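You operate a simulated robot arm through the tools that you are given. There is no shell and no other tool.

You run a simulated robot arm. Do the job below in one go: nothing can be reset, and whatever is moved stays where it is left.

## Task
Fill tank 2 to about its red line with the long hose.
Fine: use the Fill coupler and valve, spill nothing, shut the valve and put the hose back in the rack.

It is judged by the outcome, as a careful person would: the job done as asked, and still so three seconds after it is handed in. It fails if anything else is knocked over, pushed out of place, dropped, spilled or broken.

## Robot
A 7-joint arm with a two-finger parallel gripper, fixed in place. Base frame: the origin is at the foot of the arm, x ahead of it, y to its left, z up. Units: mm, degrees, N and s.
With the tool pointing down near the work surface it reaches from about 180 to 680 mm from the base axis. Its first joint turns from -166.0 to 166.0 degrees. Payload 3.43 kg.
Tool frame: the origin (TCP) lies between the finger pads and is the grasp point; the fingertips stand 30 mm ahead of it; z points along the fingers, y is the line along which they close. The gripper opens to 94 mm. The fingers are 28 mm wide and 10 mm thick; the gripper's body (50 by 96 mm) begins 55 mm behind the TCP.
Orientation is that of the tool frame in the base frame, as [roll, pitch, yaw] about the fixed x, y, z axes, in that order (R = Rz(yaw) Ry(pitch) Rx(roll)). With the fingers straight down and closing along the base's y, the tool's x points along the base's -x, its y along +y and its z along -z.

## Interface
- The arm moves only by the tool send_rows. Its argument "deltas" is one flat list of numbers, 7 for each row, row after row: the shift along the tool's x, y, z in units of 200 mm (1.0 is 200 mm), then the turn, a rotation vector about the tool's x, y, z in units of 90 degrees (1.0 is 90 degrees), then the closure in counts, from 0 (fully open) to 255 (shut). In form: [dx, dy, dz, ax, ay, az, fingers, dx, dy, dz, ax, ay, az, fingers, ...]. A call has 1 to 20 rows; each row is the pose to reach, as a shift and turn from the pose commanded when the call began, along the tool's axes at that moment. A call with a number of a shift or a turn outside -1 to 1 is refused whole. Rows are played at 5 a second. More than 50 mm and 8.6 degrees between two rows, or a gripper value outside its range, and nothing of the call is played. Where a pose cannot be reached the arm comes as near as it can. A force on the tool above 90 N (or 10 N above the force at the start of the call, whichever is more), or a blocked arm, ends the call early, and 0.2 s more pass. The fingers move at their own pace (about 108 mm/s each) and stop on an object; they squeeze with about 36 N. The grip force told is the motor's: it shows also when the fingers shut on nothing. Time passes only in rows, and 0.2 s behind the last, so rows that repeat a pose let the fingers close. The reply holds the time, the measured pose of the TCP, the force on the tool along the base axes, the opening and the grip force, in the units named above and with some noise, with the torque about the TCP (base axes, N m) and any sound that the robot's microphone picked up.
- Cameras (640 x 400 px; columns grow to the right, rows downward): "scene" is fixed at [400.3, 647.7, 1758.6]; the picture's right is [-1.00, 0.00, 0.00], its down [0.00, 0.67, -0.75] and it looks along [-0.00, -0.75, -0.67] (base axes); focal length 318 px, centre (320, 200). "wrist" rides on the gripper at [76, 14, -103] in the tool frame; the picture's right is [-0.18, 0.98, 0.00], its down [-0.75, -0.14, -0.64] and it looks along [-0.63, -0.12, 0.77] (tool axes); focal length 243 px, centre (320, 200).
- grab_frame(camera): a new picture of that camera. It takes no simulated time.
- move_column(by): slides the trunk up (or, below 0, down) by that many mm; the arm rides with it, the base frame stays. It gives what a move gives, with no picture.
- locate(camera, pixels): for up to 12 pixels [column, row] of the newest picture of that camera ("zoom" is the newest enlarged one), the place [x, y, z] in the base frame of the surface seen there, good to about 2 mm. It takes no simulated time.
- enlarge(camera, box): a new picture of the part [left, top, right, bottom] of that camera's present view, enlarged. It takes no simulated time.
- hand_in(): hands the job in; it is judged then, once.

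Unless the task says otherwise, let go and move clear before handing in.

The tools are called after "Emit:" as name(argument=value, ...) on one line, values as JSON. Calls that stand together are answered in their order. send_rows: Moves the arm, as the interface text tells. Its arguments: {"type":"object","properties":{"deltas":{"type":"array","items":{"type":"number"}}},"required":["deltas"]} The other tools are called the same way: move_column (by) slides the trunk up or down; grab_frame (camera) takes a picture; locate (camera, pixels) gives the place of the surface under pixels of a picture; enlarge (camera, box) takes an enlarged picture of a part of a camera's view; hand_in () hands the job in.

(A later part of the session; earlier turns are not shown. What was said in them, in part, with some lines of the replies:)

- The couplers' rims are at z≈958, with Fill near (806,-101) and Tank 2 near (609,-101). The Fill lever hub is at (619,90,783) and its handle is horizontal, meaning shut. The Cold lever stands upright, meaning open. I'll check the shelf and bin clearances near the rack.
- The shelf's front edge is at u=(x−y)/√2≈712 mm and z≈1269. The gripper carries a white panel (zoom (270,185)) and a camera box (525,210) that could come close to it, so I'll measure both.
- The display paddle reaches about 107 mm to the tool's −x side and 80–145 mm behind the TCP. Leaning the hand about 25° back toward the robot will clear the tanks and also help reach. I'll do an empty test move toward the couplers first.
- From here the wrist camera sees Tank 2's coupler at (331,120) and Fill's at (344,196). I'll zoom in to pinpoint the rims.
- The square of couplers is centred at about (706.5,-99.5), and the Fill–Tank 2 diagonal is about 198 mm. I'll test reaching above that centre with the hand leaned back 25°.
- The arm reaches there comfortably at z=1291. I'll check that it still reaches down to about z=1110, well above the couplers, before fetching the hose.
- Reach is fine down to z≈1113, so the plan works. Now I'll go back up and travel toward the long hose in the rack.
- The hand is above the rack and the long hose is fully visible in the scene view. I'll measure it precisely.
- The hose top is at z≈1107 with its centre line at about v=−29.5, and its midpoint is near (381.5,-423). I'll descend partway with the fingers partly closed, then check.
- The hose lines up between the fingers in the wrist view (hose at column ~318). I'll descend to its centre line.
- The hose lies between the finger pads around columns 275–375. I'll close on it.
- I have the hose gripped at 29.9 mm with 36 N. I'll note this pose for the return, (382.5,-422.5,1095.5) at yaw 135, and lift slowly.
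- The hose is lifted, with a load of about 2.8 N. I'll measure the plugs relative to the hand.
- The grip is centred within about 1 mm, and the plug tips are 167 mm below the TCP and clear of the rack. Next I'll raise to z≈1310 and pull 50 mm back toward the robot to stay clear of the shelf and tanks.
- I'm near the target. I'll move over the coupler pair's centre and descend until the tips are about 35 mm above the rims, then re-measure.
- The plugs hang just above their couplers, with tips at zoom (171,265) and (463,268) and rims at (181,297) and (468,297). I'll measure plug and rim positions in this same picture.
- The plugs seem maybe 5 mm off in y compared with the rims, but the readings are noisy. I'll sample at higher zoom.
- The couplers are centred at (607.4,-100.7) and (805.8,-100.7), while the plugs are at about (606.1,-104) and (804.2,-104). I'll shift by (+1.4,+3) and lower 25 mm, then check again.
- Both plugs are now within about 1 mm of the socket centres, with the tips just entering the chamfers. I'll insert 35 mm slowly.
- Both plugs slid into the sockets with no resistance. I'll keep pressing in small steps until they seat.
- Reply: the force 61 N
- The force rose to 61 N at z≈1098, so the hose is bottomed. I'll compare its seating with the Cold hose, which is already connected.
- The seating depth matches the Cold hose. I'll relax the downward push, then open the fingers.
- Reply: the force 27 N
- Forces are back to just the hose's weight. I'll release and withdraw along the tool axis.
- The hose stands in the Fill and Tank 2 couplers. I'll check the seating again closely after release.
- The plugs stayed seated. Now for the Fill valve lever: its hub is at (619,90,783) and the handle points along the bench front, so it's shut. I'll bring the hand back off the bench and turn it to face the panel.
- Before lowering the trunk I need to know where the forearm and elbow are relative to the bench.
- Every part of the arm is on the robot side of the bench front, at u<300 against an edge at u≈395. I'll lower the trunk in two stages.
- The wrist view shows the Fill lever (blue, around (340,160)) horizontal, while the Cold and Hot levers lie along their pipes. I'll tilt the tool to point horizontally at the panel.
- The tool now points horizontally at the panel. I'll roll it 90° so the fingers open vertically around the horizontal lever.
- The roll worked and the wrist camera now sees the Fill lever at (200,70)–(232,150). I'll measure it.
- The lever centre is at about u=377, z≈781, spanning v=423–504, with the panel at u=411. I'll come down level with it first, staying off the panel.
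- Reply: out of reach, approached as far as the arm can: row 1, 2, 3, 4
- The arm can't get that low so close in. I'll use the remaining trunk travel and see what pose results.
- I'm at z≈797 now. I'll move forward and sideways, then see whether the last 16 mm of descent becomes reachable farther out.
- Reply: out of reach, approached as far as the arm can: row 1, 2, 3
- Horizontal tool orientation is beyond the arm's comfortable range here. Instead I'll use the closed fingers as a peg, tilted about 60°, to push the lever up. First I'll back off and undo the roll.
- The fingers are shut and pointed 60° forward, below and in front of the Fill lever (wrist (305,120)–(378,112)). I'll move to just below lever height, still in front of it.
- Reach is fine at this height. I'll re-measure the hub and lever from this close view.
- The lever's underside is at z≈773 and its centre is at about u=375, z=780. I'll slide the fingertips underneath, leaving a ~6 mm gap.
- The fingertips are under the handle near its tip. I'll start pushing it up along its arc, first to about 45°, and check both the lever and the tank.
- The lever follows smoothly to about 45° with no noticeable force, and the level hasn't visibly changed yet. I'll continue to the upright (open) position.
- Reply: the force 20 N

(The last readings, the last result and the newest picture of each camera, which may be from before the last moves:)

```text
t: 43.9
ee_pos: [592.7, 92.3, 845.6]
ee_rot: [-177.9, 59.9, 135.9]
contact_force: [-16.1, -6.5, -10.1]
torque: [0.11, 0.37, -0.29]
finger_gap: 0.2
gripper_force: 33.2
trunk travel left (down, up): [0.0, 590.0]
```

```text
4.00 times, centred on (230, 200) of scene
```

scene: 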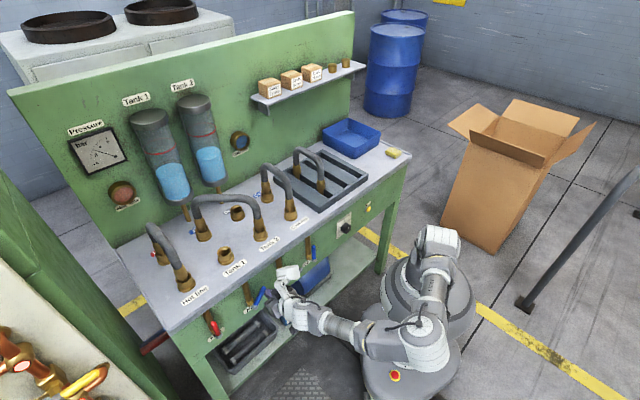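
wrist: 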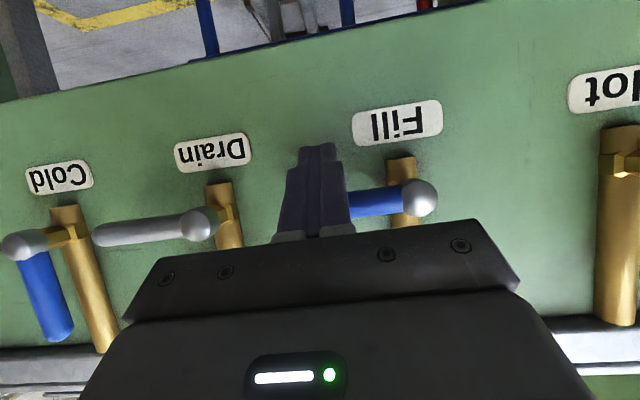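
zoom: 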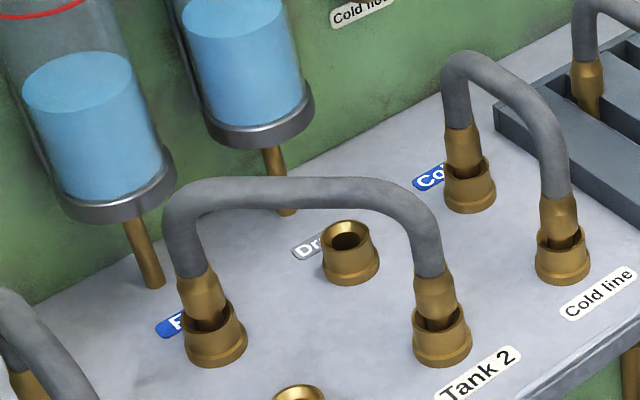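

The lever is upright against its stop and Tank 2 is rising slowly (surface top edge 267→264 in the zoom), with no leak visible. While it fills I'll move the fingertips to the other side of the lever, ready to shut it.

Emit:
send_rows(deltas=[0, -0.025, 0, 0, 0, 0, 255, 0.056, -0.025, -0.0975, 0, 0, 0, 255, 0.1125, -0.025, -0.195, 0, 0, 0, 255, 0.1125, 0.1, -0.195, 0, 0, 0, 255, 0.1125, 0.235, -0.195, 0, 0, 0, 255, 0.056, 0.235, -0.0975, 0, 0, 0, 255, 0, 0.235, 0, 0, 0, 0, 255])

Emit:
enlarge(camera="scene", box=[220, 250, 316, 340])

Emit:
enlarge(camera="scene", box=[120, 80, 280, 180])

Emit:
grab_frame(camera="wrist")

```text
t: 45.5
ee_pos: [628.9, 126.9, 845.6]
ee_rot: [-178.3, 60.1, 136.0]
contact_force: [0.1, 0.0, 0.0]
torque: [0.01, 0.01, -0.03]
finger_gap: 0.0
gripper_force: 33.4
trunk travel left (down, up): [0.0, 590.0]
```

```text
4.44 times, centred on (268, 295) of scene
```

zoom: 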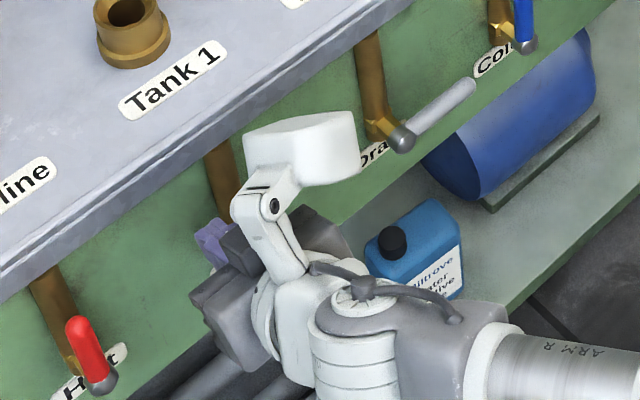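

```text
4.00 times, centred on (200, 130) of scene
```

zoom: 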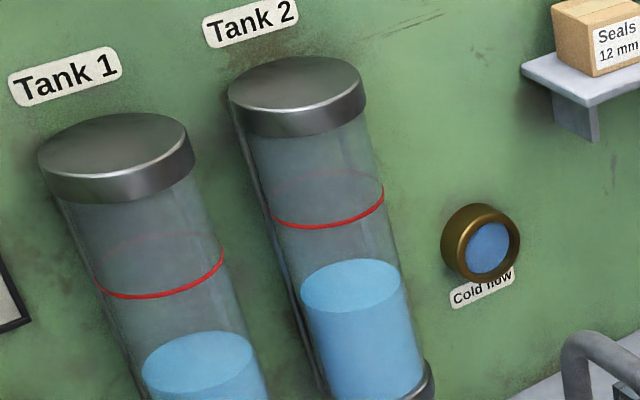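

```text
taken
```

wrist: 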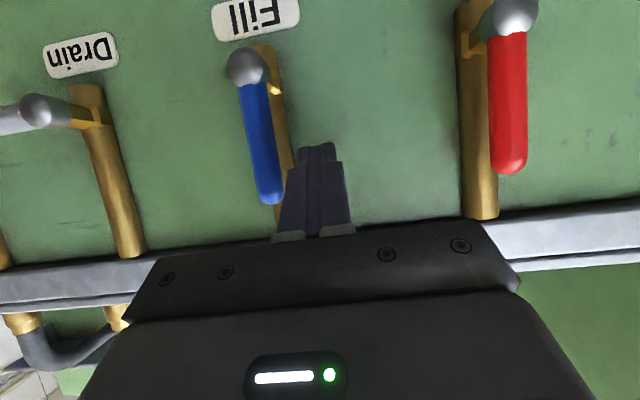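

The tip is on the far side of the lever, ready to push it shut. I'll measure the water level against the red line precisely.

Emit:
enlarge(camera="scene", box=[176, 110, 240, 160])

Emit:
locate(camera="scene", pixels=[[207, 151], [208, 153], [209, 150], [202.5, 137.2], [203, 137.5], [210, 155]])

```text
8.00 times, centred on (208, 135) of scene
```

zoom: 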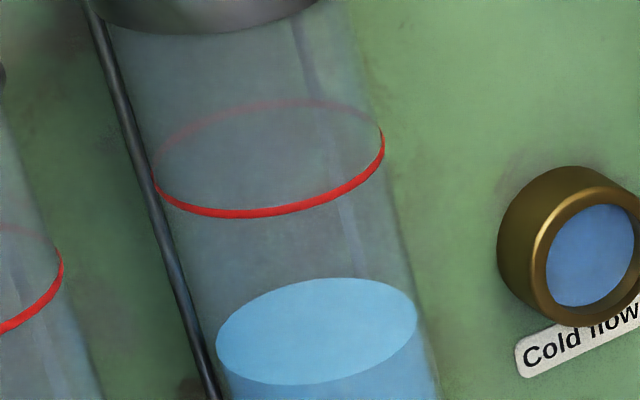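

```text
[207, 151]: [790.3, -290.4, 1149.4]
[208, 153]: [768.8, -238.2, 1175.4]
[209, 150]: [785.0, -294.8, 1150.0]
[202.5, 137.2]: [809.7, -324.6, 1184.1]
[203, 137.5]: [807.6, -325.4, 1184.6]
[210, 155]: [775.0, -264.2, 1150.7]
```

Emit:
send_rows(deltas=[0, 0, 0, 0, 0, 0, 255, 0, 0, 0, 0, 0, 0, 255, 0, 0, 0, 0, 0, 0, 255, 0, 0, 0, 0, 0, 0, 255, 0, 0, 0, 0, 0, 0, 255, 0, 0, 0, 0, 0, 0, 255, 0, 0, 0, 0, 0, 0, 255, 0, 0, 0, 0, 0, 0, 255, 0, 0, 0, 0, 0, 0, 255])

Emit:
enlarge(camera="scene", box=[176, 110, 240, 160])

Emit:
enlarge(camera="scene", box=[150, 170, 310, 270])

```text
t: 47.5
ee_pos: [628.9, 125.9, 847.5]
ee_rot: [-178.4, 60.0, 135.9]
contact_force: [0.4, 0.6, -0.9]
torque: [-0.01, 0.0, 0.01]
finger_gap: 0.0
gripper_force: 32.9
trunk travel left (down, up): [0.0, 590.0]
```

```text
8.00 times, centred on (208, 135) of scene
```

zoom: 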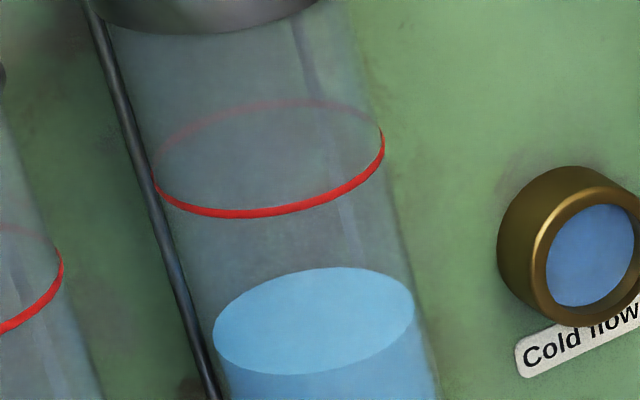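

```text
4.00 times, centred on (230, 220) of scene
```

zoom: 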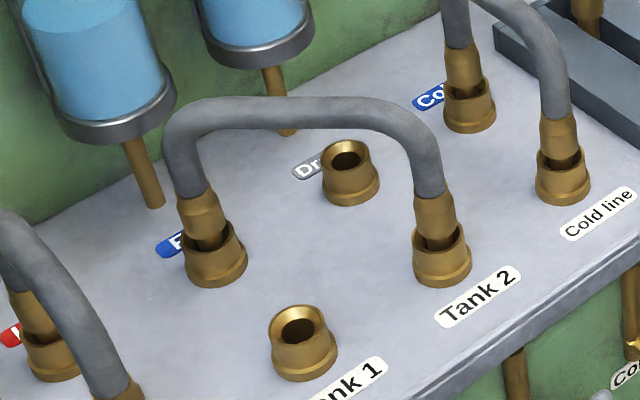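

The level rises about 5 zoom px/s with about 163 px to go, so roughly 30 s more. Nothing is dripping. I'll wait in blocks and check.

Emit:
send_rows(deltas=[0, 0, 0, 0, 0, 0, 255, 0, 0, 0, 0, 0, 0, 255, 0, 0, 0, 0, 0, 0, 255, 0, 0, 0, 0, 0, 0, 255, 0, 0, 0, 0, 0, 0, 255, 0, 0, 0, 0, 0, 0, 255, 0, 0, 0, 0, 0, 0, 255, 0, 0, 0, 0, 0, 0, 255, 0, 0, 0, 0, 0, 0, 255, 0, 0, 0, 0, 0, 0, 255, 0, 0, 0, 0, 0, 0, 255, 0, 0, 0, 0, 0, 0, 255, 0, 0, 0, 0, 0, 0, 255, 0, 0, 0, 0, 0, 0, 255, 0, 0, 0, 0, 0, 0, 255, 0, 0, 0, 0, 0, 0, 255, 0, 0, 0, 0, 0, 0, 255, 0, 0, 0, 0, 0, 0, 255, 0, 0, 0, 0, 0, 0, 255, 0, 0, 0, 0, 0, 0, 255])

Emit:
send_rows(deltas=[0, 0, 0, 0, 0, 0, 255, 0, 0, 0, 0, 0, 0, 255, 0, 0, 0, 0, 0, 0, 255, 0, 0, 0, 0, 0, 0, 255, 0, 0, 0, 0, 0, 0, 255, 0, 0, 0, 0, 0, 0, 255, 0, 0, 0, 0, 0, 0, 255, 0, 0, 0, 0, 0, 0, 255, 0, 0, 0, 0, 0, 0, 255, 0, 0, 0, 0, 0, 0, 255, 0, 0, 0, 0, 0, 0, 255, 0, 0, 0, 0, 0, 0, 255, 0, 0, 0, 0, 0, 0, 255, 0, 0, 0, 0, 0, 0, 255, 0, 0, 0, 0, 0, 0, 255, 0, 0, 0, 0, 0, 0, 255, 0, 0, 0, 0, 0, 0, 255, 0, 0, 0, 0, 0, 0, 255, 0, 0, 0, 0, 0, 0, 255, 0, 0, 0, 0, 0, 0, 255])

Emit:
enlarge(camera="scene", box=[176, 110, 240, 160])

Emit:
grab_frame(camera="scene")

```text
t: 51.6
ee_pos: [629.0, 126.6, 846.5]
ee_rot: [-178.3, 60.1, 136.0]
contact_force: [-0.9, -0.2, 0.4]
torque: [-0.02, -0.01, -0.02]
finger_gap: 0.0
gripper_force: 33.1
trunk travel left (down, up): [0.0, 590.0]
```

```text
t: 55.9
ee_pos: [629.6, 126.3, 845.8]
ee_rot: [-178.4, 60.0, 135.9]
contact_force: [0.2, 0.6, 0.3]
torque: [0.0, 0.01, -0.02]
finger_gap: 0.0
gripper_force: 32.7
trunk travel left (down, up): [0.0, 590.0]
```

```text
8.00 times, centred on (208, 135) of scene
```

zoom: 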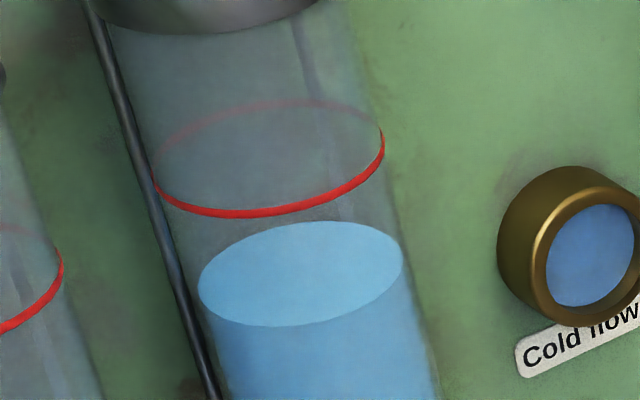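

```text
taken
```

scene: 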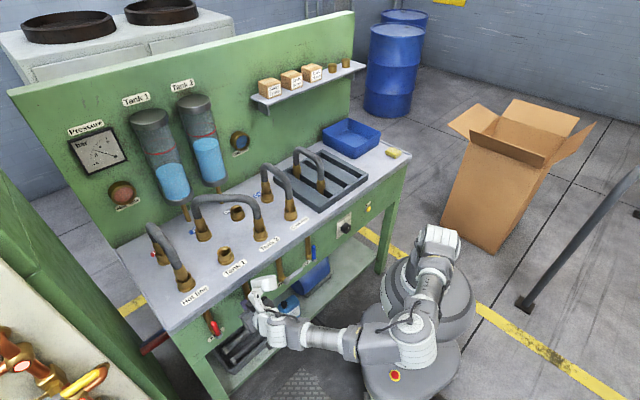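

The level is now at about 5.7 px/s, with the centre at 274 and the red line's centre at 158, so about 20 s remain. I'll wait another 12.6 s.

Emit:
send_rows(deltas=[0, 0, 0, 0, 0, 0, 255, 0, 0, 0, 0, 0, 0, 255, 0, 0, 0, 0, 0, 0, 255, 0, 0, 0, 0, 0, 0, 255, 0, 0, 0, 0, 0, 0, 255, 0, 0, 0, 0, 0, 0, 255, 0, 0, 0, 0, 0, 0, 255, 0, 0, 0, 0, 0, 0, 255, 0, 0, 0, 0, 0, 0, 255, 0, 0, 0, 0, 0, 0, 255, 0, 0, 0, 0, 0, 0, 255, 0, 0, 0, 0, 0, 0, 255, 0, 0, 0, 0, 0, 0, 255, 0, 0, 0, 0, 0, 0, 255, 0, 0, 0, 0, 0, 0, 255, 0, 0, 0, 0, 0, 0, 255, 0, 0, 0, 0, 0, 0, 255, 0, 0, 0, 0, 0, 0, 255, 0, 0, 0, 0, 0, 0, 255, 0, 0, 0, 0, 0, 0, 255])

Emit:
send_rows(deltas=[0, 0, 0, 0, 0, 0, 255, 0, 0, 0, 0, 0, 0, 255, 0, 0, 0, 0, 0, 0, 255, 0, 0, 0, 0, 0, 0, 255, 0, 0, 0, 0, 0, 0, 255, 0, 0, 0, 0, 0, 0, 255, 0, 0, 0, 0, 0, 0, 255, 0, 0, 0, 0, 0, 0, 255, 0, 0, 0, 0, 0, 0, 255, 0, 0, 0, 0, 0, 0, 255, 0, 0, 0, 0, 0, 0, 255, 0, 0, 0, 0, 0, 0, 255, 0, 0, 0, 0, 0, 0, 255, 0, 0, 0, 0, 0, 0, 255, 0, 0, 0, 0, 0, 0, 255, 0, 0, 0, 0, 0, 0, 255, 0, 0, 0, 0, 0, 0, 255, 0, 0, 0, 0, 0, 0, 255, 0, 0, 0, 0, 0, 0, 255, 0, 0, 0, 0, 0, 0, 255])

Emit:
send_rows(deltas=[0, 0, 0, 0, 0, 0, 255, 0, 0, 0, 0, 0, 0, 255, 0, 0, 0, 0, 0, 0, 255, 0, 0, 0, 0, 0, 0, 255, 0, 0, 0, 0, 0, 0, 255, 0, 0, 0, 0, 0, 0, 255, 0, 0, 0, 0, 0, 0, 255, 0, 0, 0, 0, 0, 0, 255, 0, 0, 0, 0, 0, 0, 255, 0, 0, 0, 0, 0, 0, 255, 0, 0, 0, 0, 0, 0, 255, 0, 0, 0, 0, 0, 0, 255, 0, 0, 0, 0, 0, 0, 255, 0, 0, 0, 0, 0, 0, 255, 0, 0, 0, 0, 0, 0, 255, 0, 0, 0, 0, 0, 0, 255, 0, 0, 0, 0, 0, 0, 255, 0, 0, 0, 0, 0, 0, 255, 0, 0, 0, 0, 0, 0, 255, 0, 0, 0, 0, 0, 0, 255])

Emit:
enlarge(camera="scene", box=[176, 110, 240, 160])

```text
t: 60.0
ee_pos: [628.2, 124.7, 846.5]
ee_rot: [-178.3, 60.0, 136.0]
contact_force: [-0.7, 0.2, -0.1]
torque: [0.01, -0.01, -0.01]
finger_gap: 0.1
gripper_force: 33.4
trunk travel left (down, up): [0.0, 590.0]
```

```text
t: 64.2
ee_pos: [628.4, 125.8, 846.1]
ee_rot: [-178.2, 60.0, 136.0]
contact_force: [-0.1, 0.7, -0.4]
torque: [-0.01, -0.01, -0.01]
finger_gap: 0.0
gripper_force: 33.2
trunk travel left (down, up): [0.0, 590.0]
```

```text
t: 68.5
ee_pos: [628.8, 125.6, 846.4]
ee_rot: [-178.3, 60.0, 135.9]
contact_force: [-0.6, -0.4, -0.3]
torque: [0.0, -0.02, 0.01]
finger_gap: 0.2
gripper_force: 32.8
trunk travel left (down, up): [0.0, 590.0]
```

```text
8.00 times, centred on (208, 135) of scene
```

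zoom: 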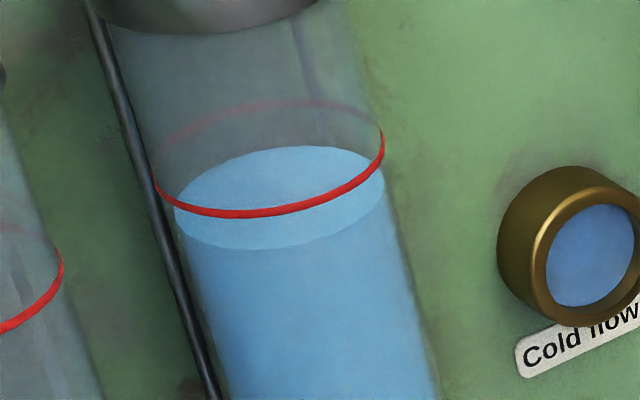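

About 39 px (≈6.4 s) remain. I'll wait 4.2 s, check, then shut.

Emit:
send_rows(deltas=[0, 0, 0, 0, 0, 0, 255, 0, 0, 0, 0, 0, 0, 255, 0, 0, 0, 0, 0, 0, 255, 0, 0, 0, 0, 0, 0, 255, 0, 0, 0, 0, 0, 0, 255, 0, 0, 0, 0, 0, 0, 255, 0, 0, 0, 0, 0, 0, 255, 0, 0, 0, 0, 0, 0, 255, 0, 0, 0, 0, 0, 0, 255, 0, 0, 0, 0, 0, 0, 255, 0, 0, 0, 0, 0, 0, 255, 0, 0, 0, 0, 0, 0, 255, 0, 0, 0, 0, 0, 0, 255, 0, 0, 0, 0, 0, 0, 255, 0, 0, 0, 0, 0, 0, 255, 0, 0, 0, 0, 0, 0, 255, 0, 0, 0, 0, 0, 0, 255, 0, 0, 0, 0, 0, 0, 255, 0, 0, 0, 0, 0, 0, 255, 0, 0, 0, 0, 0, 0, 255])

Emit:
enlarge(camera="scene", box=[176, 110, 240, 160])

```text
t: 72.7
ee_pos: [628.5, 125.8, 846.3]
ee_rot: [-178.2, 60.0, 136.1]
contact_force: [-0.1, 1.1, -0.1]
torque: [0.01, -0.01, 0.0]
finger_gap: 0.0
gripper_force: 32.8
trunk travel left (down, up): [0.0, 590.0]
```

```text
8.00 times, centred on (208, 135) of scene
```

zoom: 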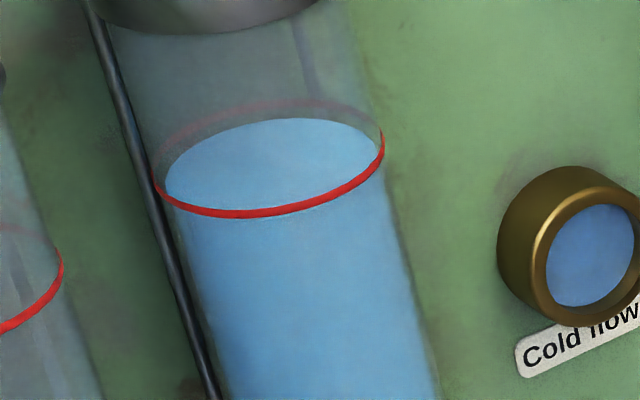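

The surface is about 10 px (≈1.5 s of flow) below the line, so I'm shutting the valve now along its arc.

Emit:
send_rows(deltas=[-0.0074, -0.054, -0.0043, 0, 0, 0, 255, -0.0238, -0.1115, -0.0138, 0, 0, 0, 255, -0.029, -0.1775, -0.0168, 0, 0, 0, 255, -0.0182, -0.2495, -0.0105, 0, 0, 0, 255, 0.0121, -0.3215, 0.007, 0, 0, 0, 255, 0.0624, -0.3845, 0.036, 0, 0, 0, 255, 0.1312, -0.429, 0.0758, 0, 0, 0, 255, 0.16, -0.429, 0.0925, 0, 0, 0, 255, 0.175, -0.429, 0.101, 0, 0, 0, 255])

Emit:
enlarge(camera="scene", box=[176, 110, 240, 160])

Emit:
enlarge(camera="scene", box=[220, 250, 316, 340])

Emit:
grab_frame(camera="wrist")

```text
t: 74.7
ee_pos: [567.9, 65.6, 809.2]
ee_rot: [-178.6, 60.2, 135.7]
contact_force: [-1.4, 1.1, 14.2]
torque: [-0.09, -0.17, -0.03]
finger_gap: 0.1
gripper_force: 32.2
trunk travel left (down, up): [0.0, 590.0]
```

```text
8.00 times, centred on (208, 135) of scene
```

zoom: 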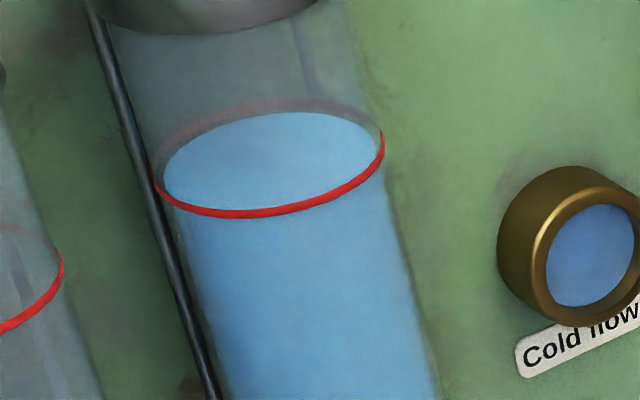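

```text
4.44 times, centred on (268, 295) of scene
```

zoom: 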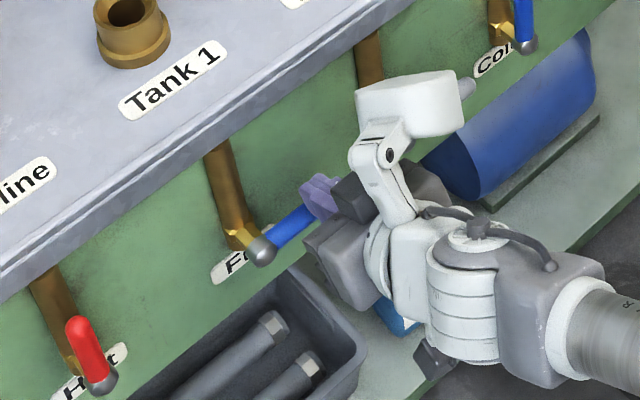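

```text
taken
```

wrist: 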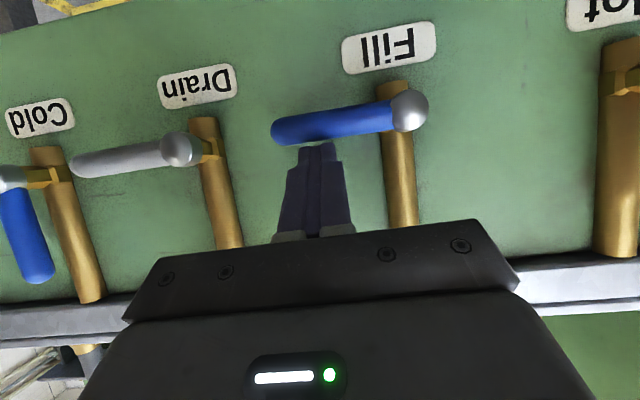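

The lever is back to horizontal against its stop (14 N upward reaction), and the surface sits essentially at the red line. I'll press slightly more and wait to confirm there's no flow.

Emit:
send_rows(deltas=[0.013, 0, 0.0075, 0, 0, 0, 255, 0.022, 0, 0.0125, 0, 0, 0, 255, 0.022, 0, 0.0125, 0, 0, 0, 255])

Emit:
send_rows(deltas=[-0.02, 0, -0.012, 0, 0, 0, 255, -0.06, 0, -0.035, 0, 0, 0, 255, -0.06, 0, -0.035, 0, 0, 0, 255, -0.06, 0, -0.035, 0, 0, 0, 255, -0.06, 0, -0.035, 0, 0, 0, 255, -0.06, 0, -0.035, 0, 0, 0, 255, -0.06, 0, -0.035, 0, 0, 0, 255])

Emit:
enlarge(camera="scene", box=[176, 110, 240, 160])

Emit:
enlarge(camera="scene", box=[220, 250, 316, 340])

Emit:
locate(camera="scene", pixels=[[254.8, 306], [262, 300], [268, 295.5], [286.6, 281], [293, 277]])

```text
t: 75.5
ee_pos: [565.1, 68.7, 804.2]
ee_rot: [-178.5, 60.2, 135.7]
contact_force: [-20.6, 22.3, 37.9]
torque: [0.13, -0.12, 0.03]
finger_gap: 0.0
gripper_force: 32.4
trunk travel left (down, up): [0.0, 590.0]
```

```text
t: 77.0
ee_pos: [567.0, 66.3, 815.9]
ee_rot: [-178.3, 60.0, 136.0]
contact_force: [0.4, 0.0, 0.2]
torque: [0.01, 0.01, 0.03]
finger_gap: 0.0
gripper_force: 33.1
trunk travel left (down, up): [0.0, 590.0]
```

```text
8.00 times, centred on (208, 135) of scene
```

zoom: 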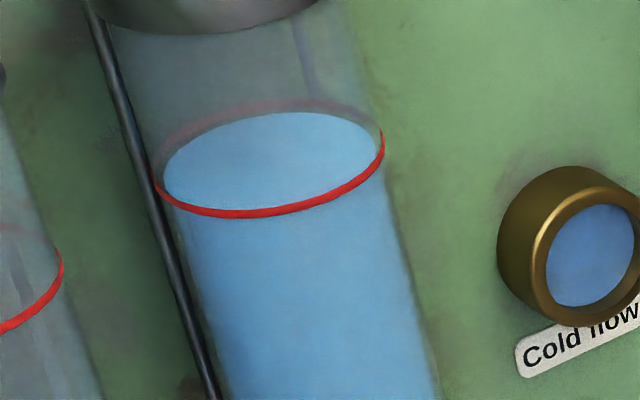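

```text
4.44 times, centred on (268, 295) of scene
```

zoom: 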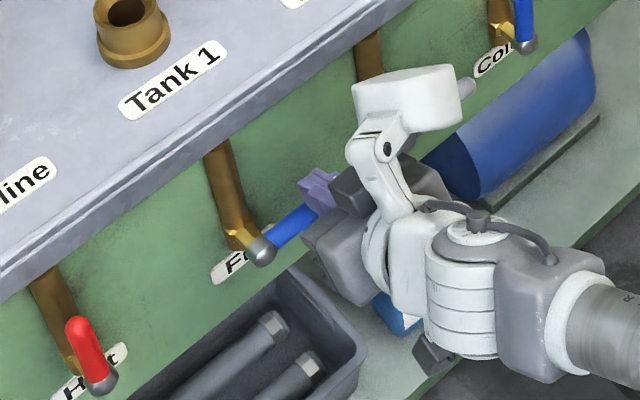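

```text
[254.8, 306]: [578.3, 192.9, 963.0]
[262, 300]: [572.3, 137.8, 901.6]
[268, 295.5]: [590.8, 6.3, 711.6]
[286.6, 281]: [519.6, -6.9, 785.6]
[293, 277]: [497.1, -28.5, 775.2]
```

The level held steady (surface top at 112 in both frames, about 2 s apart), so the valve is shut. I'll back the hand away from the lever and tilt back to 25°.

Emit:
send_rows(deltas=[0.065, 0, -0.1125, 0, 0, 0, 255, 0.13, 0, -0.225, 0, 0, 0, 255, 0.195, 0, -0.3375, 0, 0, 0, 255, 0.26, 0, -0.45, 0, 0, 0, 255])

Emit:
enlarge(camera="scene", box=[220, 250, 316, 340])

Emit:
grab_frame(camera="wrist")

```text
t: 78.0
ee_pos: [493.7, 139.8, 815.5]
ee_rot: [-178.3, 60.0, 136.0]
contact_force: [0.3, -0.3, -0.1]
torque: [-0.03, 0.03, -0.03]
finger_gap: 0.0
gripper_force: 33.1
trunk travel left (down, up): [0.0, 590.0]
```

```text
4.44 times, centred on (268, 295) of scene
```

zoom: 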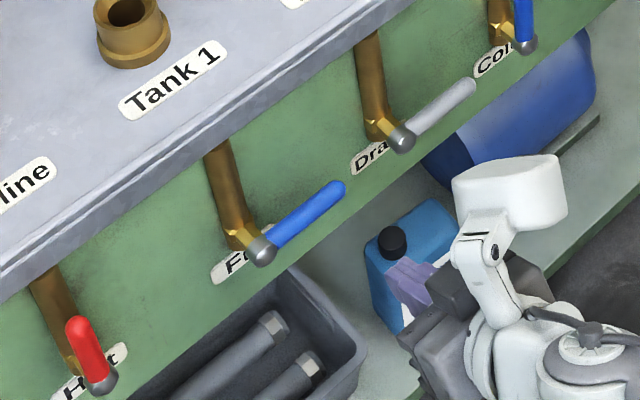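

```text
taken
```

wrist: 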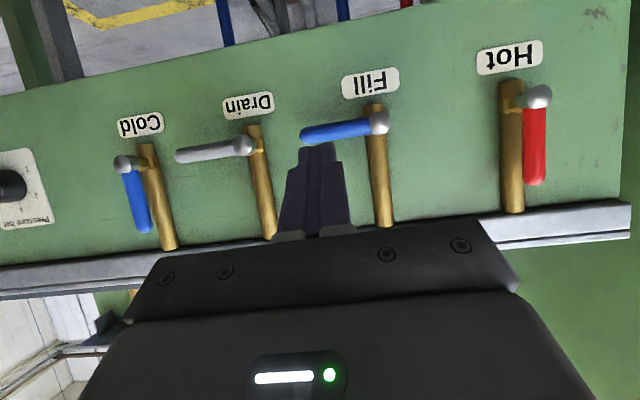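

The Fill lever is horizontal, as it was originally. I'll tilt back to 25° and raise the trunk.

Emit:
send_rows(deltas=[0, 0, 0, 0, 0.078, 0, 255, 0, 0, 0, 0, 0.156, 0, 160, 0, 0, 0, 0, 0.233, 0, 90, 0, 0, 0, 0, 0.311, 0, 90, 0, 0, 0, 0, 0.389, 0, 90])

Emit:
move_column(by=225)

Emit:
move_column(by=200)

Emit:
grab_frame(camera="scene")

```text
t: 79.2
ee_pos: [495.2, 139.5, 816.2]
ee_rot: [-179.0, 24.9, 134.8]
contact_force: [0.2, -0.5, -0.3]
torque: [-0.04, 0.03, -0.01]
finger_gap: 60.8
gripper_force: 0.0
trunk travel left (down, up): [0.0, 590.0]
```

```text
t: 81.6
ee_pos: [494.5, 139.8, 1040.8]
ee_rot: [-178.9, 25.0, 134.9]
contact_force: [-0.7, 0.3, -0.1]
torque: [-0.01, 0.01, -0.01]
finger_gap: 60.7
gripper_force: 0.1
trunk travel left (down, up): [-225.0, 365.0]
```

```text
t: 83.8
ee_pos: [496.7, 139.0, 1241.5]
ee_rot: [-179.0, 25.1, 134.9]
contact_force: [0.3, -0.5, 0.5]
torque: [-0.02, 0.02, 0.02]
finger_gap: 60.7
gripper_force: 0.2
trunk travel left (down, up): [-425.0, 165.0]
```

```text
taken
```

scene: 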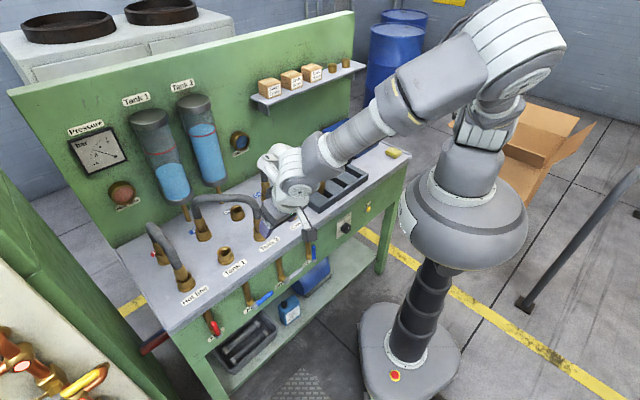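

The trunk is back up and the hose, tanks and levers are as expected. I'll go back above the hose.

Emit:
send_rows(deltas=[-0.208, -0.061, 0.079, -0.0352, 0, -0.0755, 90, -0.415, -0.123, 0.157, -0.0705, 0, -0.151, 90, -0.623, -0.184, 0.236, -0.1057, 0, -0.2266, 90])

Emit:
send_rows(deltas=[-0.168, -0.141, 0.069, -0.0352, 0, -0.0755, 90, -0.335, -0.283, 0.138, -0.0705, 0, -0.151, 90, -0.503, -0.424, 0.207, -0.1057, 0, -0.2266, 90, -0.503, -0.424, 0.207, -0.1057, 0, -0.2266, 90])

Emit:
grab_frame(camera="scene")

Emit:
grab_frame(camera="wrist")

```text
t: 84.6
ee_pos: [561.9, 15.4, 1249.3]
ee_rot: [-179.3, 24.5, 157.4]
contact_force: [0.6, -0.3, -0.2]
torque: [0.07, 0.01, 0.03]
finger_gap: 60.7
gripper_force: 0.0
trunk travel left (down, up): [-425.0, 165.0]
```

```text
t: 85.6
ee_pos: [627.2, -98.9, 1257.3]
ee_rot: [-179.3, 24.4, -180.0]
contact_force: [0.1, 1.0, 0.5]
torque: [-0.05, 0.03, -0.02]
finger_gap: 60.6
gripper_force: 0.0
trunk travel left (down, up): [-425.0, 165.0]
```

```text
taken
```

scene: 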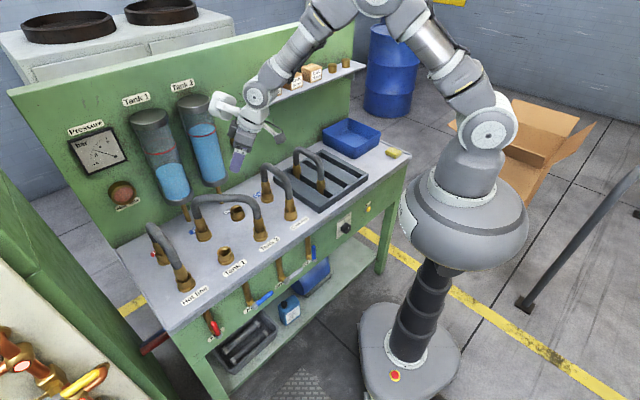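

```text
taken
```

wrist: 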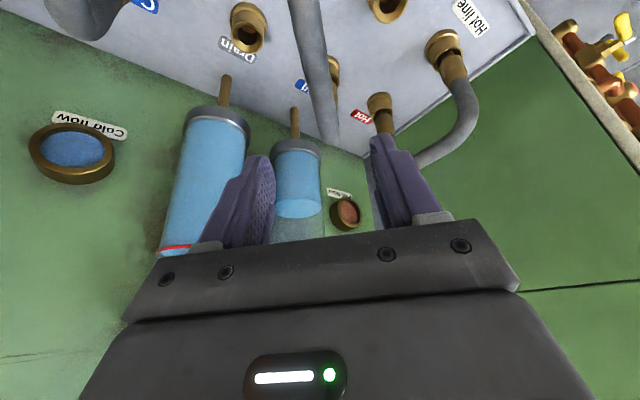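

Emit:
send_rows(deltas=[-0.005, 0.0, 0.2, -0.0026, -0.002, 0, 90, -0.01, 0.0, 0.4, -0.0052, -0.004, 0, 90, -0.022, 0.002, 0.55, -0.0078, -0.0067, 0, 90, -0.022, 0.002, 0.55, -0.0078, -0.0067, 0, 90])

Emit:
enlarge(camera="scene", box=[166, 170, 294, 250])

Emit:
grab_frame(camera="wrist")

```text
t: 86.6
ee_pos: [677.6, -103.4, 1159.2]
ee_rot: [180.0, 25.0, 179.8]
contact_force: [0.1, 0.4, -0.3]
torque: [0.0, 0.01, 0.02]
finger_gap: 60.7
gripper_force: 0.0
trunk travel left (down, up): [-425.0, 165.0]
```

```text
5.00 times, centred on (230, 210) of scene
```

zoom: 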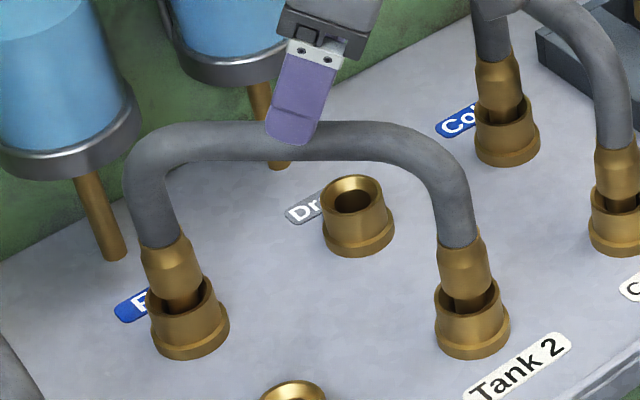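

```text
taken
```

wrist: 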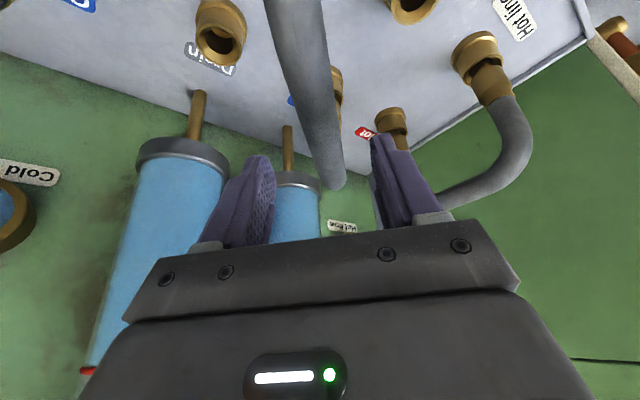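

The hose appears slightly right of centre between the fingers (column ~333 vs ~318), so the hand needs about +4 mm in y. I'll measure the hose to confirm.

Emit:
locate(camera="zoom", pixels=[[230, 123], [230, 140], [230, 158], [370, 124], [370, 142], [370, 159], [178, 299], [463, 300], [170, 262], [461, 265]])

```text
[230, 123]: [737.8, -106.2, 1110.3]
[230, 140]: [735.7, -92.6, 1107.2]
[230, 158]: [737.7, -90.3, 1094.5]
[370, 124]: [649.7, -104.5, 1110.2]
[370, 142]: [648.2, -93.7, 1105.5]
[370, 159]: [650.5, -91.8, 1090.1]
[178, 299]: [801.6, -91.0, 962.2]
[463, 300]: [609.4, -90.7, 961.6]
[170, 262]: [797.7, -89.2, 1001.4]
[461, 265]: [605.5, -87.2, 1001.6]
```

Emit:
send_rows(deltas=[0.001, 0.017, 0.12, 0, 0, 0, 90, 0.003, 0.017, 0.23, 0, 0, 0, 90, 0.006, 0.017, 0.343, 0, 0, 0, 90, 0.006, 0.017, 0.343, 0, 0, 0, 90])

Emit:
grab_frame(camera="wrist")

Emit:
enlarge(camera="scene", box=[166, 170, 294, 250])

```text
t: 87.6
ee_pos: [706.2, -99.4, 1094.4]
ee_rot: [-180.0, 25.0, 179.8]
contact_force: [-1.1, 0.3, 0.8]
torque: [0.06, -0.02, 0.01]
finger_gap: 61.0
gripper_force: 0.1
trunk travel left (down, up): [-425.0, 165.0]
```

```text
taken
```

wrist: 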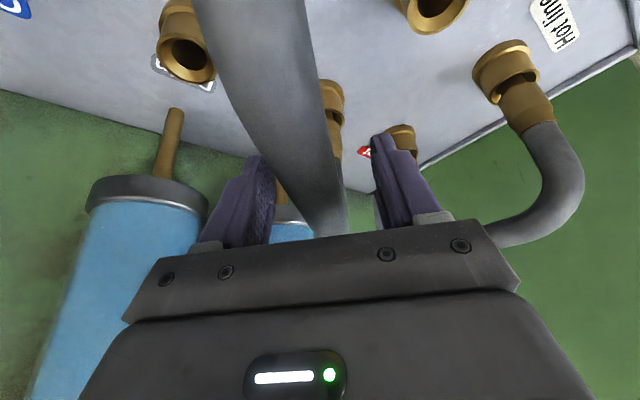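

```text
5.00 times, centred on (230, 210) of scene
```

zoom: 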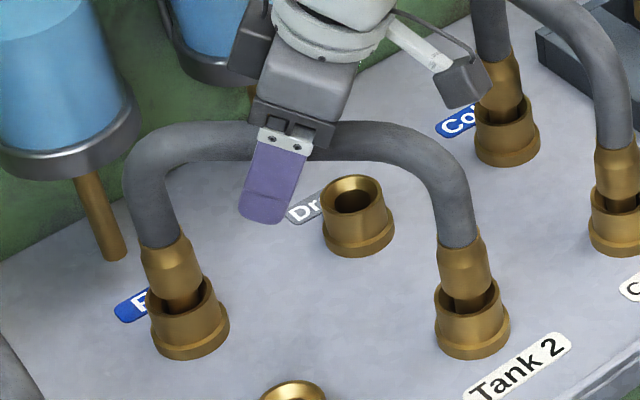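

The hose is between the pads, as in the first grasp. I'll close on it.

Emit:
send_rows(deltas=[0, 0, 0, 0, 0, 0, 160, 0, 0, 0, 0, 0, 0, 255, 0, 0, 0, 0, 0, 0, 255, 0, 0, 0, 0, 0, 0, 255])

```text
t: 88.6
ee_pos: [706.8, -97.4, 1095.8]
ee_rot: [-180.0, 25.0, 179.8]
contact_force: [-0.6, -0.2, 0.3]
torque: [0.02, -0.03, 0.16]
finger_gap: 29.7
gripper_force: 36.1
trunk travel left (down, up): [-425.0, 165.0]
```

Gripped at 29.7 mm. I'll lift straight up out of the couplers.

Emit:
send_rows(deltas=[-0.021, 0, -0.045, 0, 0, 0, 255, -0.053, 0, -0.113, 0, 0, 0, 255, -0.085, 0, -0.181, 0, 0, 0, 255, -0.127, 0, -0.272, 0, 0, 0, 255])

Emit:
enlarge(camera="scene", box=[166, 170, 294, 250])

```text
t: 89.6
ee_pos: [705.7, -98.5, 1154.8]
ee_rot: [180.0, 25.0, 179.8]
contact_force: [-0.1, 0.6, -3.6]
torque: [0.03, 0.0, 0.02]
finger_gap: 29.9
gripper_force: 36.1
trunk travel left (down, up): [-425.0, 165.0]
```

```text
5.00 times, centred on (230, 210) of scene
```

zoom: 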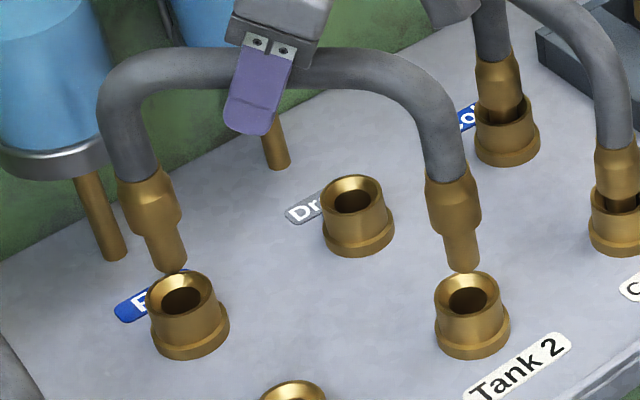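

The hose is free, with no drips and the plugs clear. I'll raise it to carrying height and pull it back from the tanks.

Emit:
send_rows(deltas=[-0.082, 0, -0.176, 0, 0, 0, 255, -0.164, 0, -0.351, 0, 0, 0, 255, -0.246, 0, -0.527, 0, 0, 0, 255, -0.3275, 0, -0.7025, 0, 0, 0, 255, -0.178, 0, -0.772, 0, 0, 0, 255, -0.0285, 0, -0.8415, 0, 0, 0, 255])

Emit:
grab_frame(camera="scene")

```text
t: 91.0
ee_pos: [638.4, -97.3, 1311.4]
ee_rot: [180.0, 24.9, 179.8]
contact_force: [0.0, 0.3, -3.3]
torque: [-0.02, -0.02, 0.0]
finger_gap: 29.9
gripper_force: 35.9
trunk travel left (down, up): [-425.0, 165.0]
```

```text
taken
```

scene: 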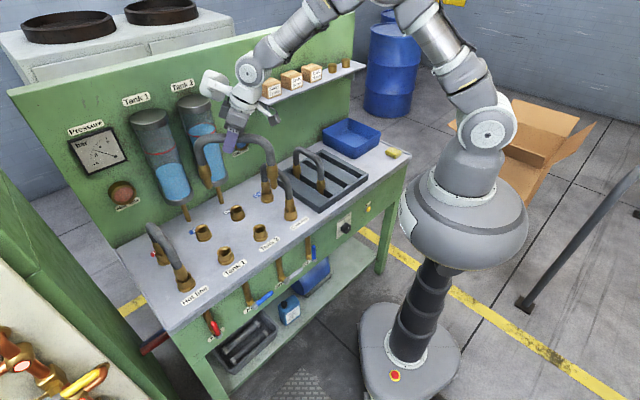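

Emit:
send_rows(deltas=[0.1352, -0.1482, -0.063, 0.0211, 0, 0.0453, 255, 0.2704, -0.2964, -0.126, 0.0423, 0, 0.0906, 255, 0.4056, -0.4446, -0.189, 0.0634, 0, 0.136, 255, 0.5408, -0.5928, -0.252, 0.0845, 0, 0.1813, 255, 0.676, -0.741, -0.315, 0.1057, 0, 0.2266, 255])

Emit:
send_rows(deltas=[0.0714, -0.1869, -0.0333, 0.0211, 0, 0.0453, 255, 0.1428, -0.3738, -0.0666, 0.0423, 0, 0.0906, 255, 0.2142, -0.5607, -0.0999, 0.0634, 0, 0.136, 255, 0.2856, -0.7476, -0.1332, 0.0845, 0, 0.1813, 255, 0.357, -0.9345, -0.1665, 0.1057, 0, 0.2266, 255, 0.357, -0.9345, -0.1665, 0.1057, 0, 0.2266, 255])

Emit:
grab_frame(camera="scene")

Emit:
enlarge(camera="scene", box=[270, 60, 398, 200])

```text
t: 92.2
ee_pos: [490.2, -248.2, 1312.2]
ee_rot: [179.9, 25.0, 157.3]
contact_force: [-0.4, -0.9, -3.1]
torque: [0.04, -0.02, -0.01]
finger_gap: 30.1
gripper_force: 35.5
trunk travel left (down, up): [-425.0, 165.0]
```

```text
t: 93.6
ee_pos: [346.2, -388.2, 1309.7]
ee_rot: [179.9, 25.0, 134.8]
contact_force: [0.3, 0.2, -2.6]
torque: [0.0, 0.02, 0.01]
finger_gap: 29.8
gripper_force: 36.3
trunk travel left (down, up): [-425.0, 165.0]
```

```text
taken
```

scene: 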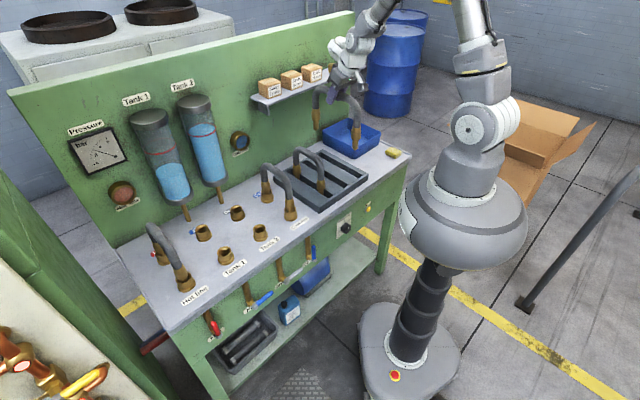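

```text
2.86 times, centred on (334, 130) of scene
```

zoom: 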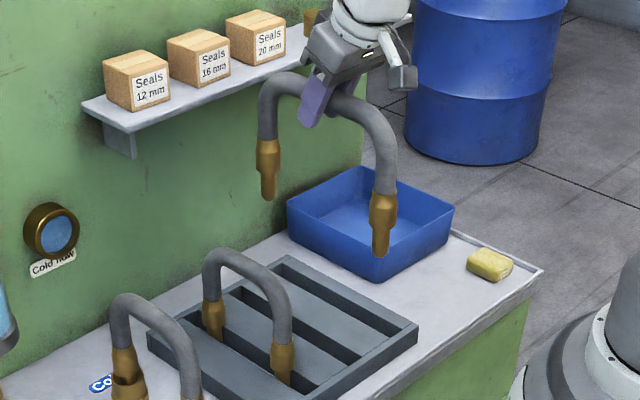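

Emit:
send_rows(deltas=[0.02, 0.001, 0.161, 0, 0, 0, 255, 0.04, 0.003, 0.321, 0, 0, 0, 255, 0.06, 0.004, 0.482, 0, 0, 0, 255, 0.08, 0.005, 0.643, 0, 0, 0, 255, 0.0995, 0.0065, 0.8035, -0.0009, 0, -0.002, 255, 0.0995, 0.0065, 0.8035, -0.0009, 0, -0.002, 255])

Emit:
enlarge(camera="scene", box=[276, 110, 388, 180])

Emit:
locate(camera="zoom", pixels=[[377, 365], [377, 380], [380, 320], [380, 330], [178, 250], [178, 265], [180, 200], [180, 215], [268, 232], [330, 320], [250, 255], [290, 345]])

```text
t: 95.0
ee_pos: [382.0, -421.8, 1157.3]
ee_rot: [179.9, 24.9, 135.0]
contact_force: [-0.5, 0.0, -2.0]
torque: [-0.03, -0.02, 0.01]
finger_gap: 30.0
gripper_force: 35.5
trunk travel left (down, up): [-425.0, 165.0]
```

```text
5.71 times, centred on (332, 145) of scene
```

zoom: 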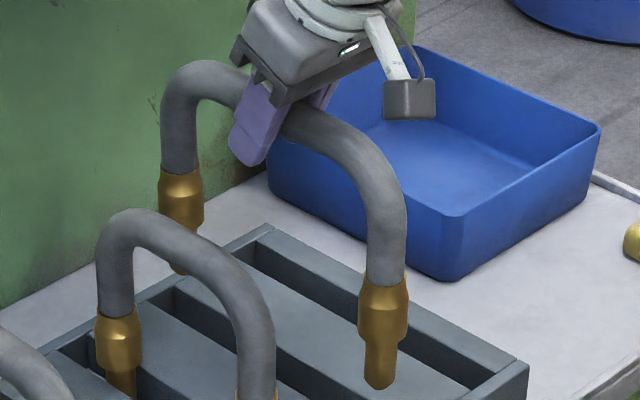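

```text
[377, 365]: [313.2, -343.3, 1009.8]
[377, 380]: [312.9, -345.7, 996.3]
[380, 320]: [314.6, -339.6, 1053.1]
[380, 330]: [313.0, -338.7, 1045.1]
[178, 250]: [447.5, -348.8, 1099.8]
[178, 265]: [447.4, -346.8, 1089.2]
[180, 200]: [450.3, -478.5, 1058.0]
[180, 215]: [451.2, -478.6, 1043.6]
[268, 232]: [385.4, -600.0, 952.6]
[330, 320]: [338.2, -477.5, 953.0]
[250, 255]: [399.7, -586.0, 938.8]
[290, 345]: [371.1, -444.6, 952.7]
```

The plugs are above the same spots they came from: front about (313,-340), back about (451,-478). I'll lower them to just inside the slot and check.

Emit:
send_rows(deltas=[0.0275, 0, 0.059, 0, 0, 0, 255, 0.053, 0, 0.113, 0, 0, 0, 255, 0.0634, 0, 0.136, 0, 0, 0, 255, 0.0742, 0, 0.159, 0, 0, 0, 255, 0.0845, 0, 0.181, 0, 0, 0, 255, 0.095, 0, 0.204, 0, 0, 0, 255])

Emit:
enlarge(camera="scene", box=[276, 120, 388, 190])

```text
t: 96.4
ee_pos: [382.7, -422.4, 1112.7]
ee_rot: [-180.0, 25.0, 135.0]
contact_force: [0.1, -0.2, -3.7]
torque: [0.01, -0.02, 0.02]
finger_gap: 29.8
gripper_force: 36.0
trunk travel left (down, up): [-425.0, 165.0]
```

```text
5.71 times, centred on (332, 155) of scene
```

zoom: 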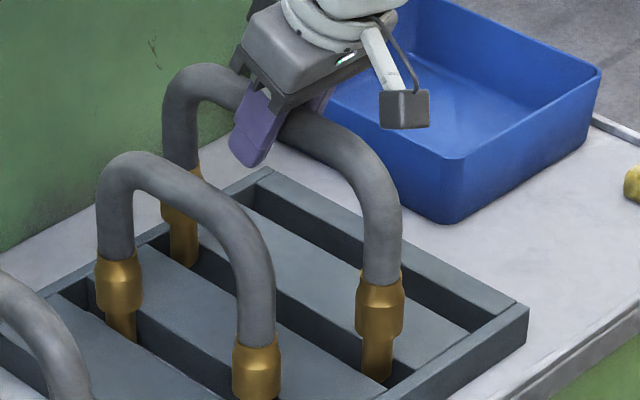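

Both tips are entering the slot without contact force. I'll keep lowering until they rest.

Emit:
send_rows(deltas=[0.0085, 0, 0.018, 0, 0, 0, 255, 0.017, 0, 0.036, 0, 0, 0, 255, 0.0254, 0, 0.0544, 0, 0, 0, 255, 0.034, 0, 0.0725, 0, 0, 0, 255])

Emit:
enlarge(camera="scene", box=[276, 120, 388, 190])

```text
t: 97.4
ee_pos: [380.7, -424.3, 1095.7]
ee_rot: [180.0, 24.9, 135.0]
contact_force: [0.4, 0.0, -3.0]
torque: [0.01, -0.01, -0.04]
finger_gap: 29.7
gripper_force: 35.9
trunk travel left (down, up): [-425.0, 165.0]
```

```text
5.71 times, centred on (332, 155) of scene
```

zoom: 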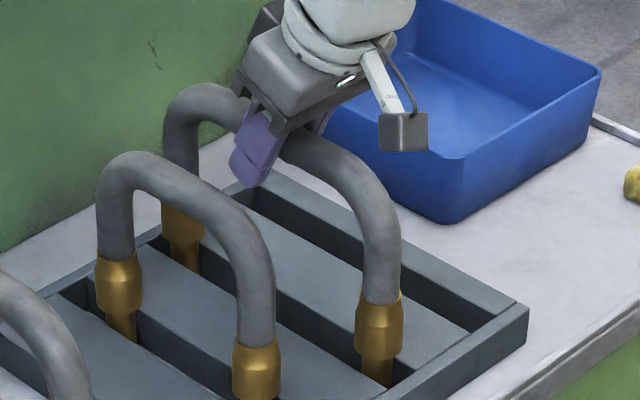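

There's no contact yet, so I'll lower another few mm.

Emit:
send_rows(deltas=[0.004, 0, 0.009, 0, 0, 0, 255, 0.0085, 0, 0.018, 0, 0, 0, 255, 0.0085, 0, 0.018, 0, 0, 0, 255])

```text
t: 98.2
ee_pos: [381.5, -422.3, 1092.1]
ee_rot: [-180.0, 25.0, 135.0]
contact_force: [-0.3, 0.3, 0.2]
torque: [0.0, 0.02, -0.03]
finger_gap: 30.0
gripper_force: 35.8
trunk travel left (down, up): [-425.0, 165.0]
```

The force went from −3 N to about 0, so the hose now rests in the rack. I'll open and withdraw along the tool axis.

Emit:
send_rows(deltas=[0, 0, 0, 0, 0, 0, 200, 0, 0, 0, 0, 0, 0, 90, 0, 0, 0, 0, 0, 0, 90, 0, 0, -0.1, 0, 0, 0, 90, 0, 0, -0.25, 0, 0, 0, 90, 0, 0, -0.45, 0, 0, 0, 90, 0, 0, -0.65, 0, 0, 0, 90, 0, 0, -0.85, 0, 0, 0, 90])

Emit:
grab_frame(camera="scene")

Emit:
enlarge(camera="scene", box=[266, 120, 394, 200])

Emit:
locate(camera="zoom", pixels=[[208, 190], [380, 290], [235, 78], [270, 92], [340, 130], [235, 95], [340, 150]])

Emit:
enlarge(camera="scene", box=[176, 110, 240, 160])

Emit:
enlarge(camera="scene", box=[140, 180, 300, 280])

Emit:
enlarge(camera="scene", box=[190, 220, 390, 345])

```text
t: 100.0
ee_pos: [330.7, -370.9, 1247.1]
ee_rot: [-180.0, 25.0, 135.0]
contact_force: [0.6, -0.5, -0.4]
torque: [-0.01, 0.02, 0.0]
finger_gap: 60.7
gripper_force: 0.1
trunk travel left (down, up): [-425.0, 165.0]
```

```text
taken
```

scene: 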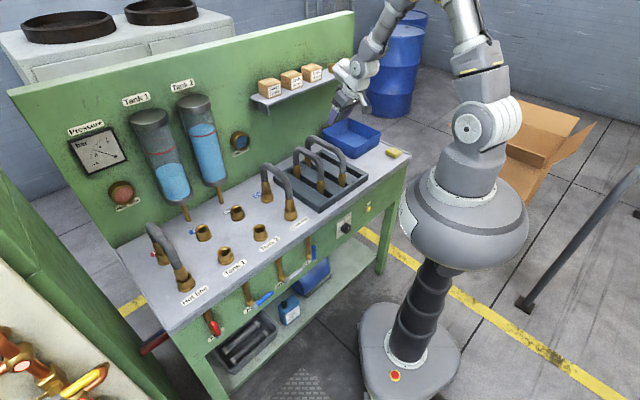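

```text
5.00 times, centred on (330, 160) of scene
```

zoom: 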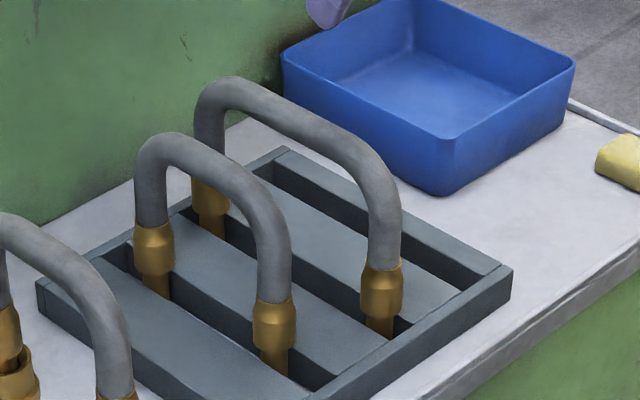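

```text
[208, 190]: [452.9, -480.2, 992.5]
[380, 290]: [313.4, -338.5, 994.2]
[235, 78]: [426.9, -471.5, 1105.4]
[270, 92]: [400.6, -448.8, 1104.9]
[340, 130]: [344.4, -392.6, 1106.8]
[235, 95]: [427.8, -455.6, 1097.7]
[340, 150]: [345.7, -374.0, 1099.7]
```

```text
8.00 times, centred on (208, 135) of scene
```

zoom: 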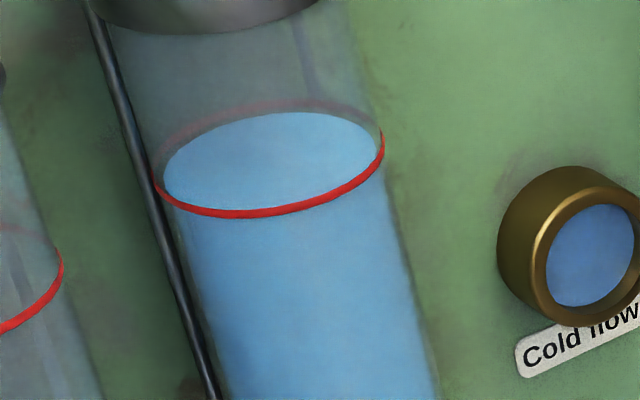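

```text
4.00 times, centred on (220, 230) of scene
```

zoom: 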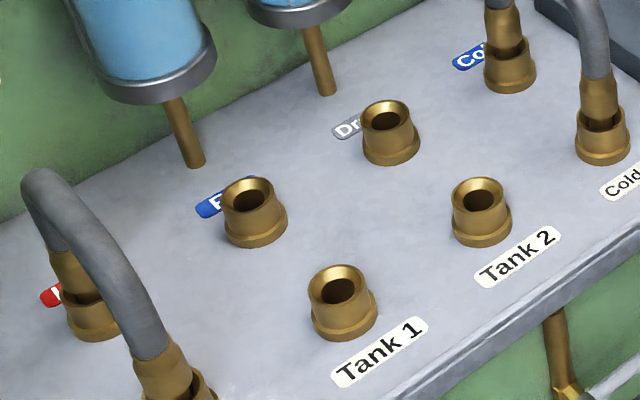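

```text
3.20 times, centred on (290, 282) of scene
```

zoom: 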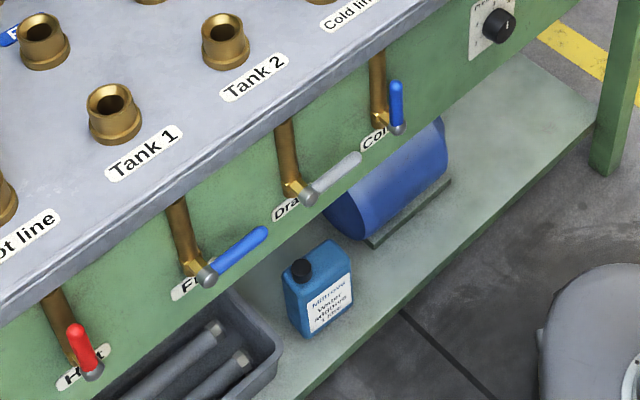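

Tank 2's surface sits at the red line and is steady, and the Fill lever is horizontal (shut). The couplers and bench are dry, and the long hose stands in its original rack slot at (453,-480) and (313,-338). The hand is open and clear, so I'll hand in.

Emit:
hand_in()

```text
The job is handed in.
```

I filled Tank 2 to about its red line with the long hose from the Fill coupler, and handed the job in.

- **Level:** the water surface was within about 1–2 mm of the line. It stayed there from shutting the valve until I handed in, about 25 seconds later.
- **Valve:** the Fill lever is back in its shut position, against its stop.
- **Hose:** the long hose is back in its original rack slot, within about 2 mm of where it started.
- **Spills:** I saw no drips on the bench or at the couplers when I pulled the hose out or in the final pictures.
- **Everything else:** the final pictures show the other hoses, the other levers and the items on the shelves where they were. The gripper is open and clear of the bench.
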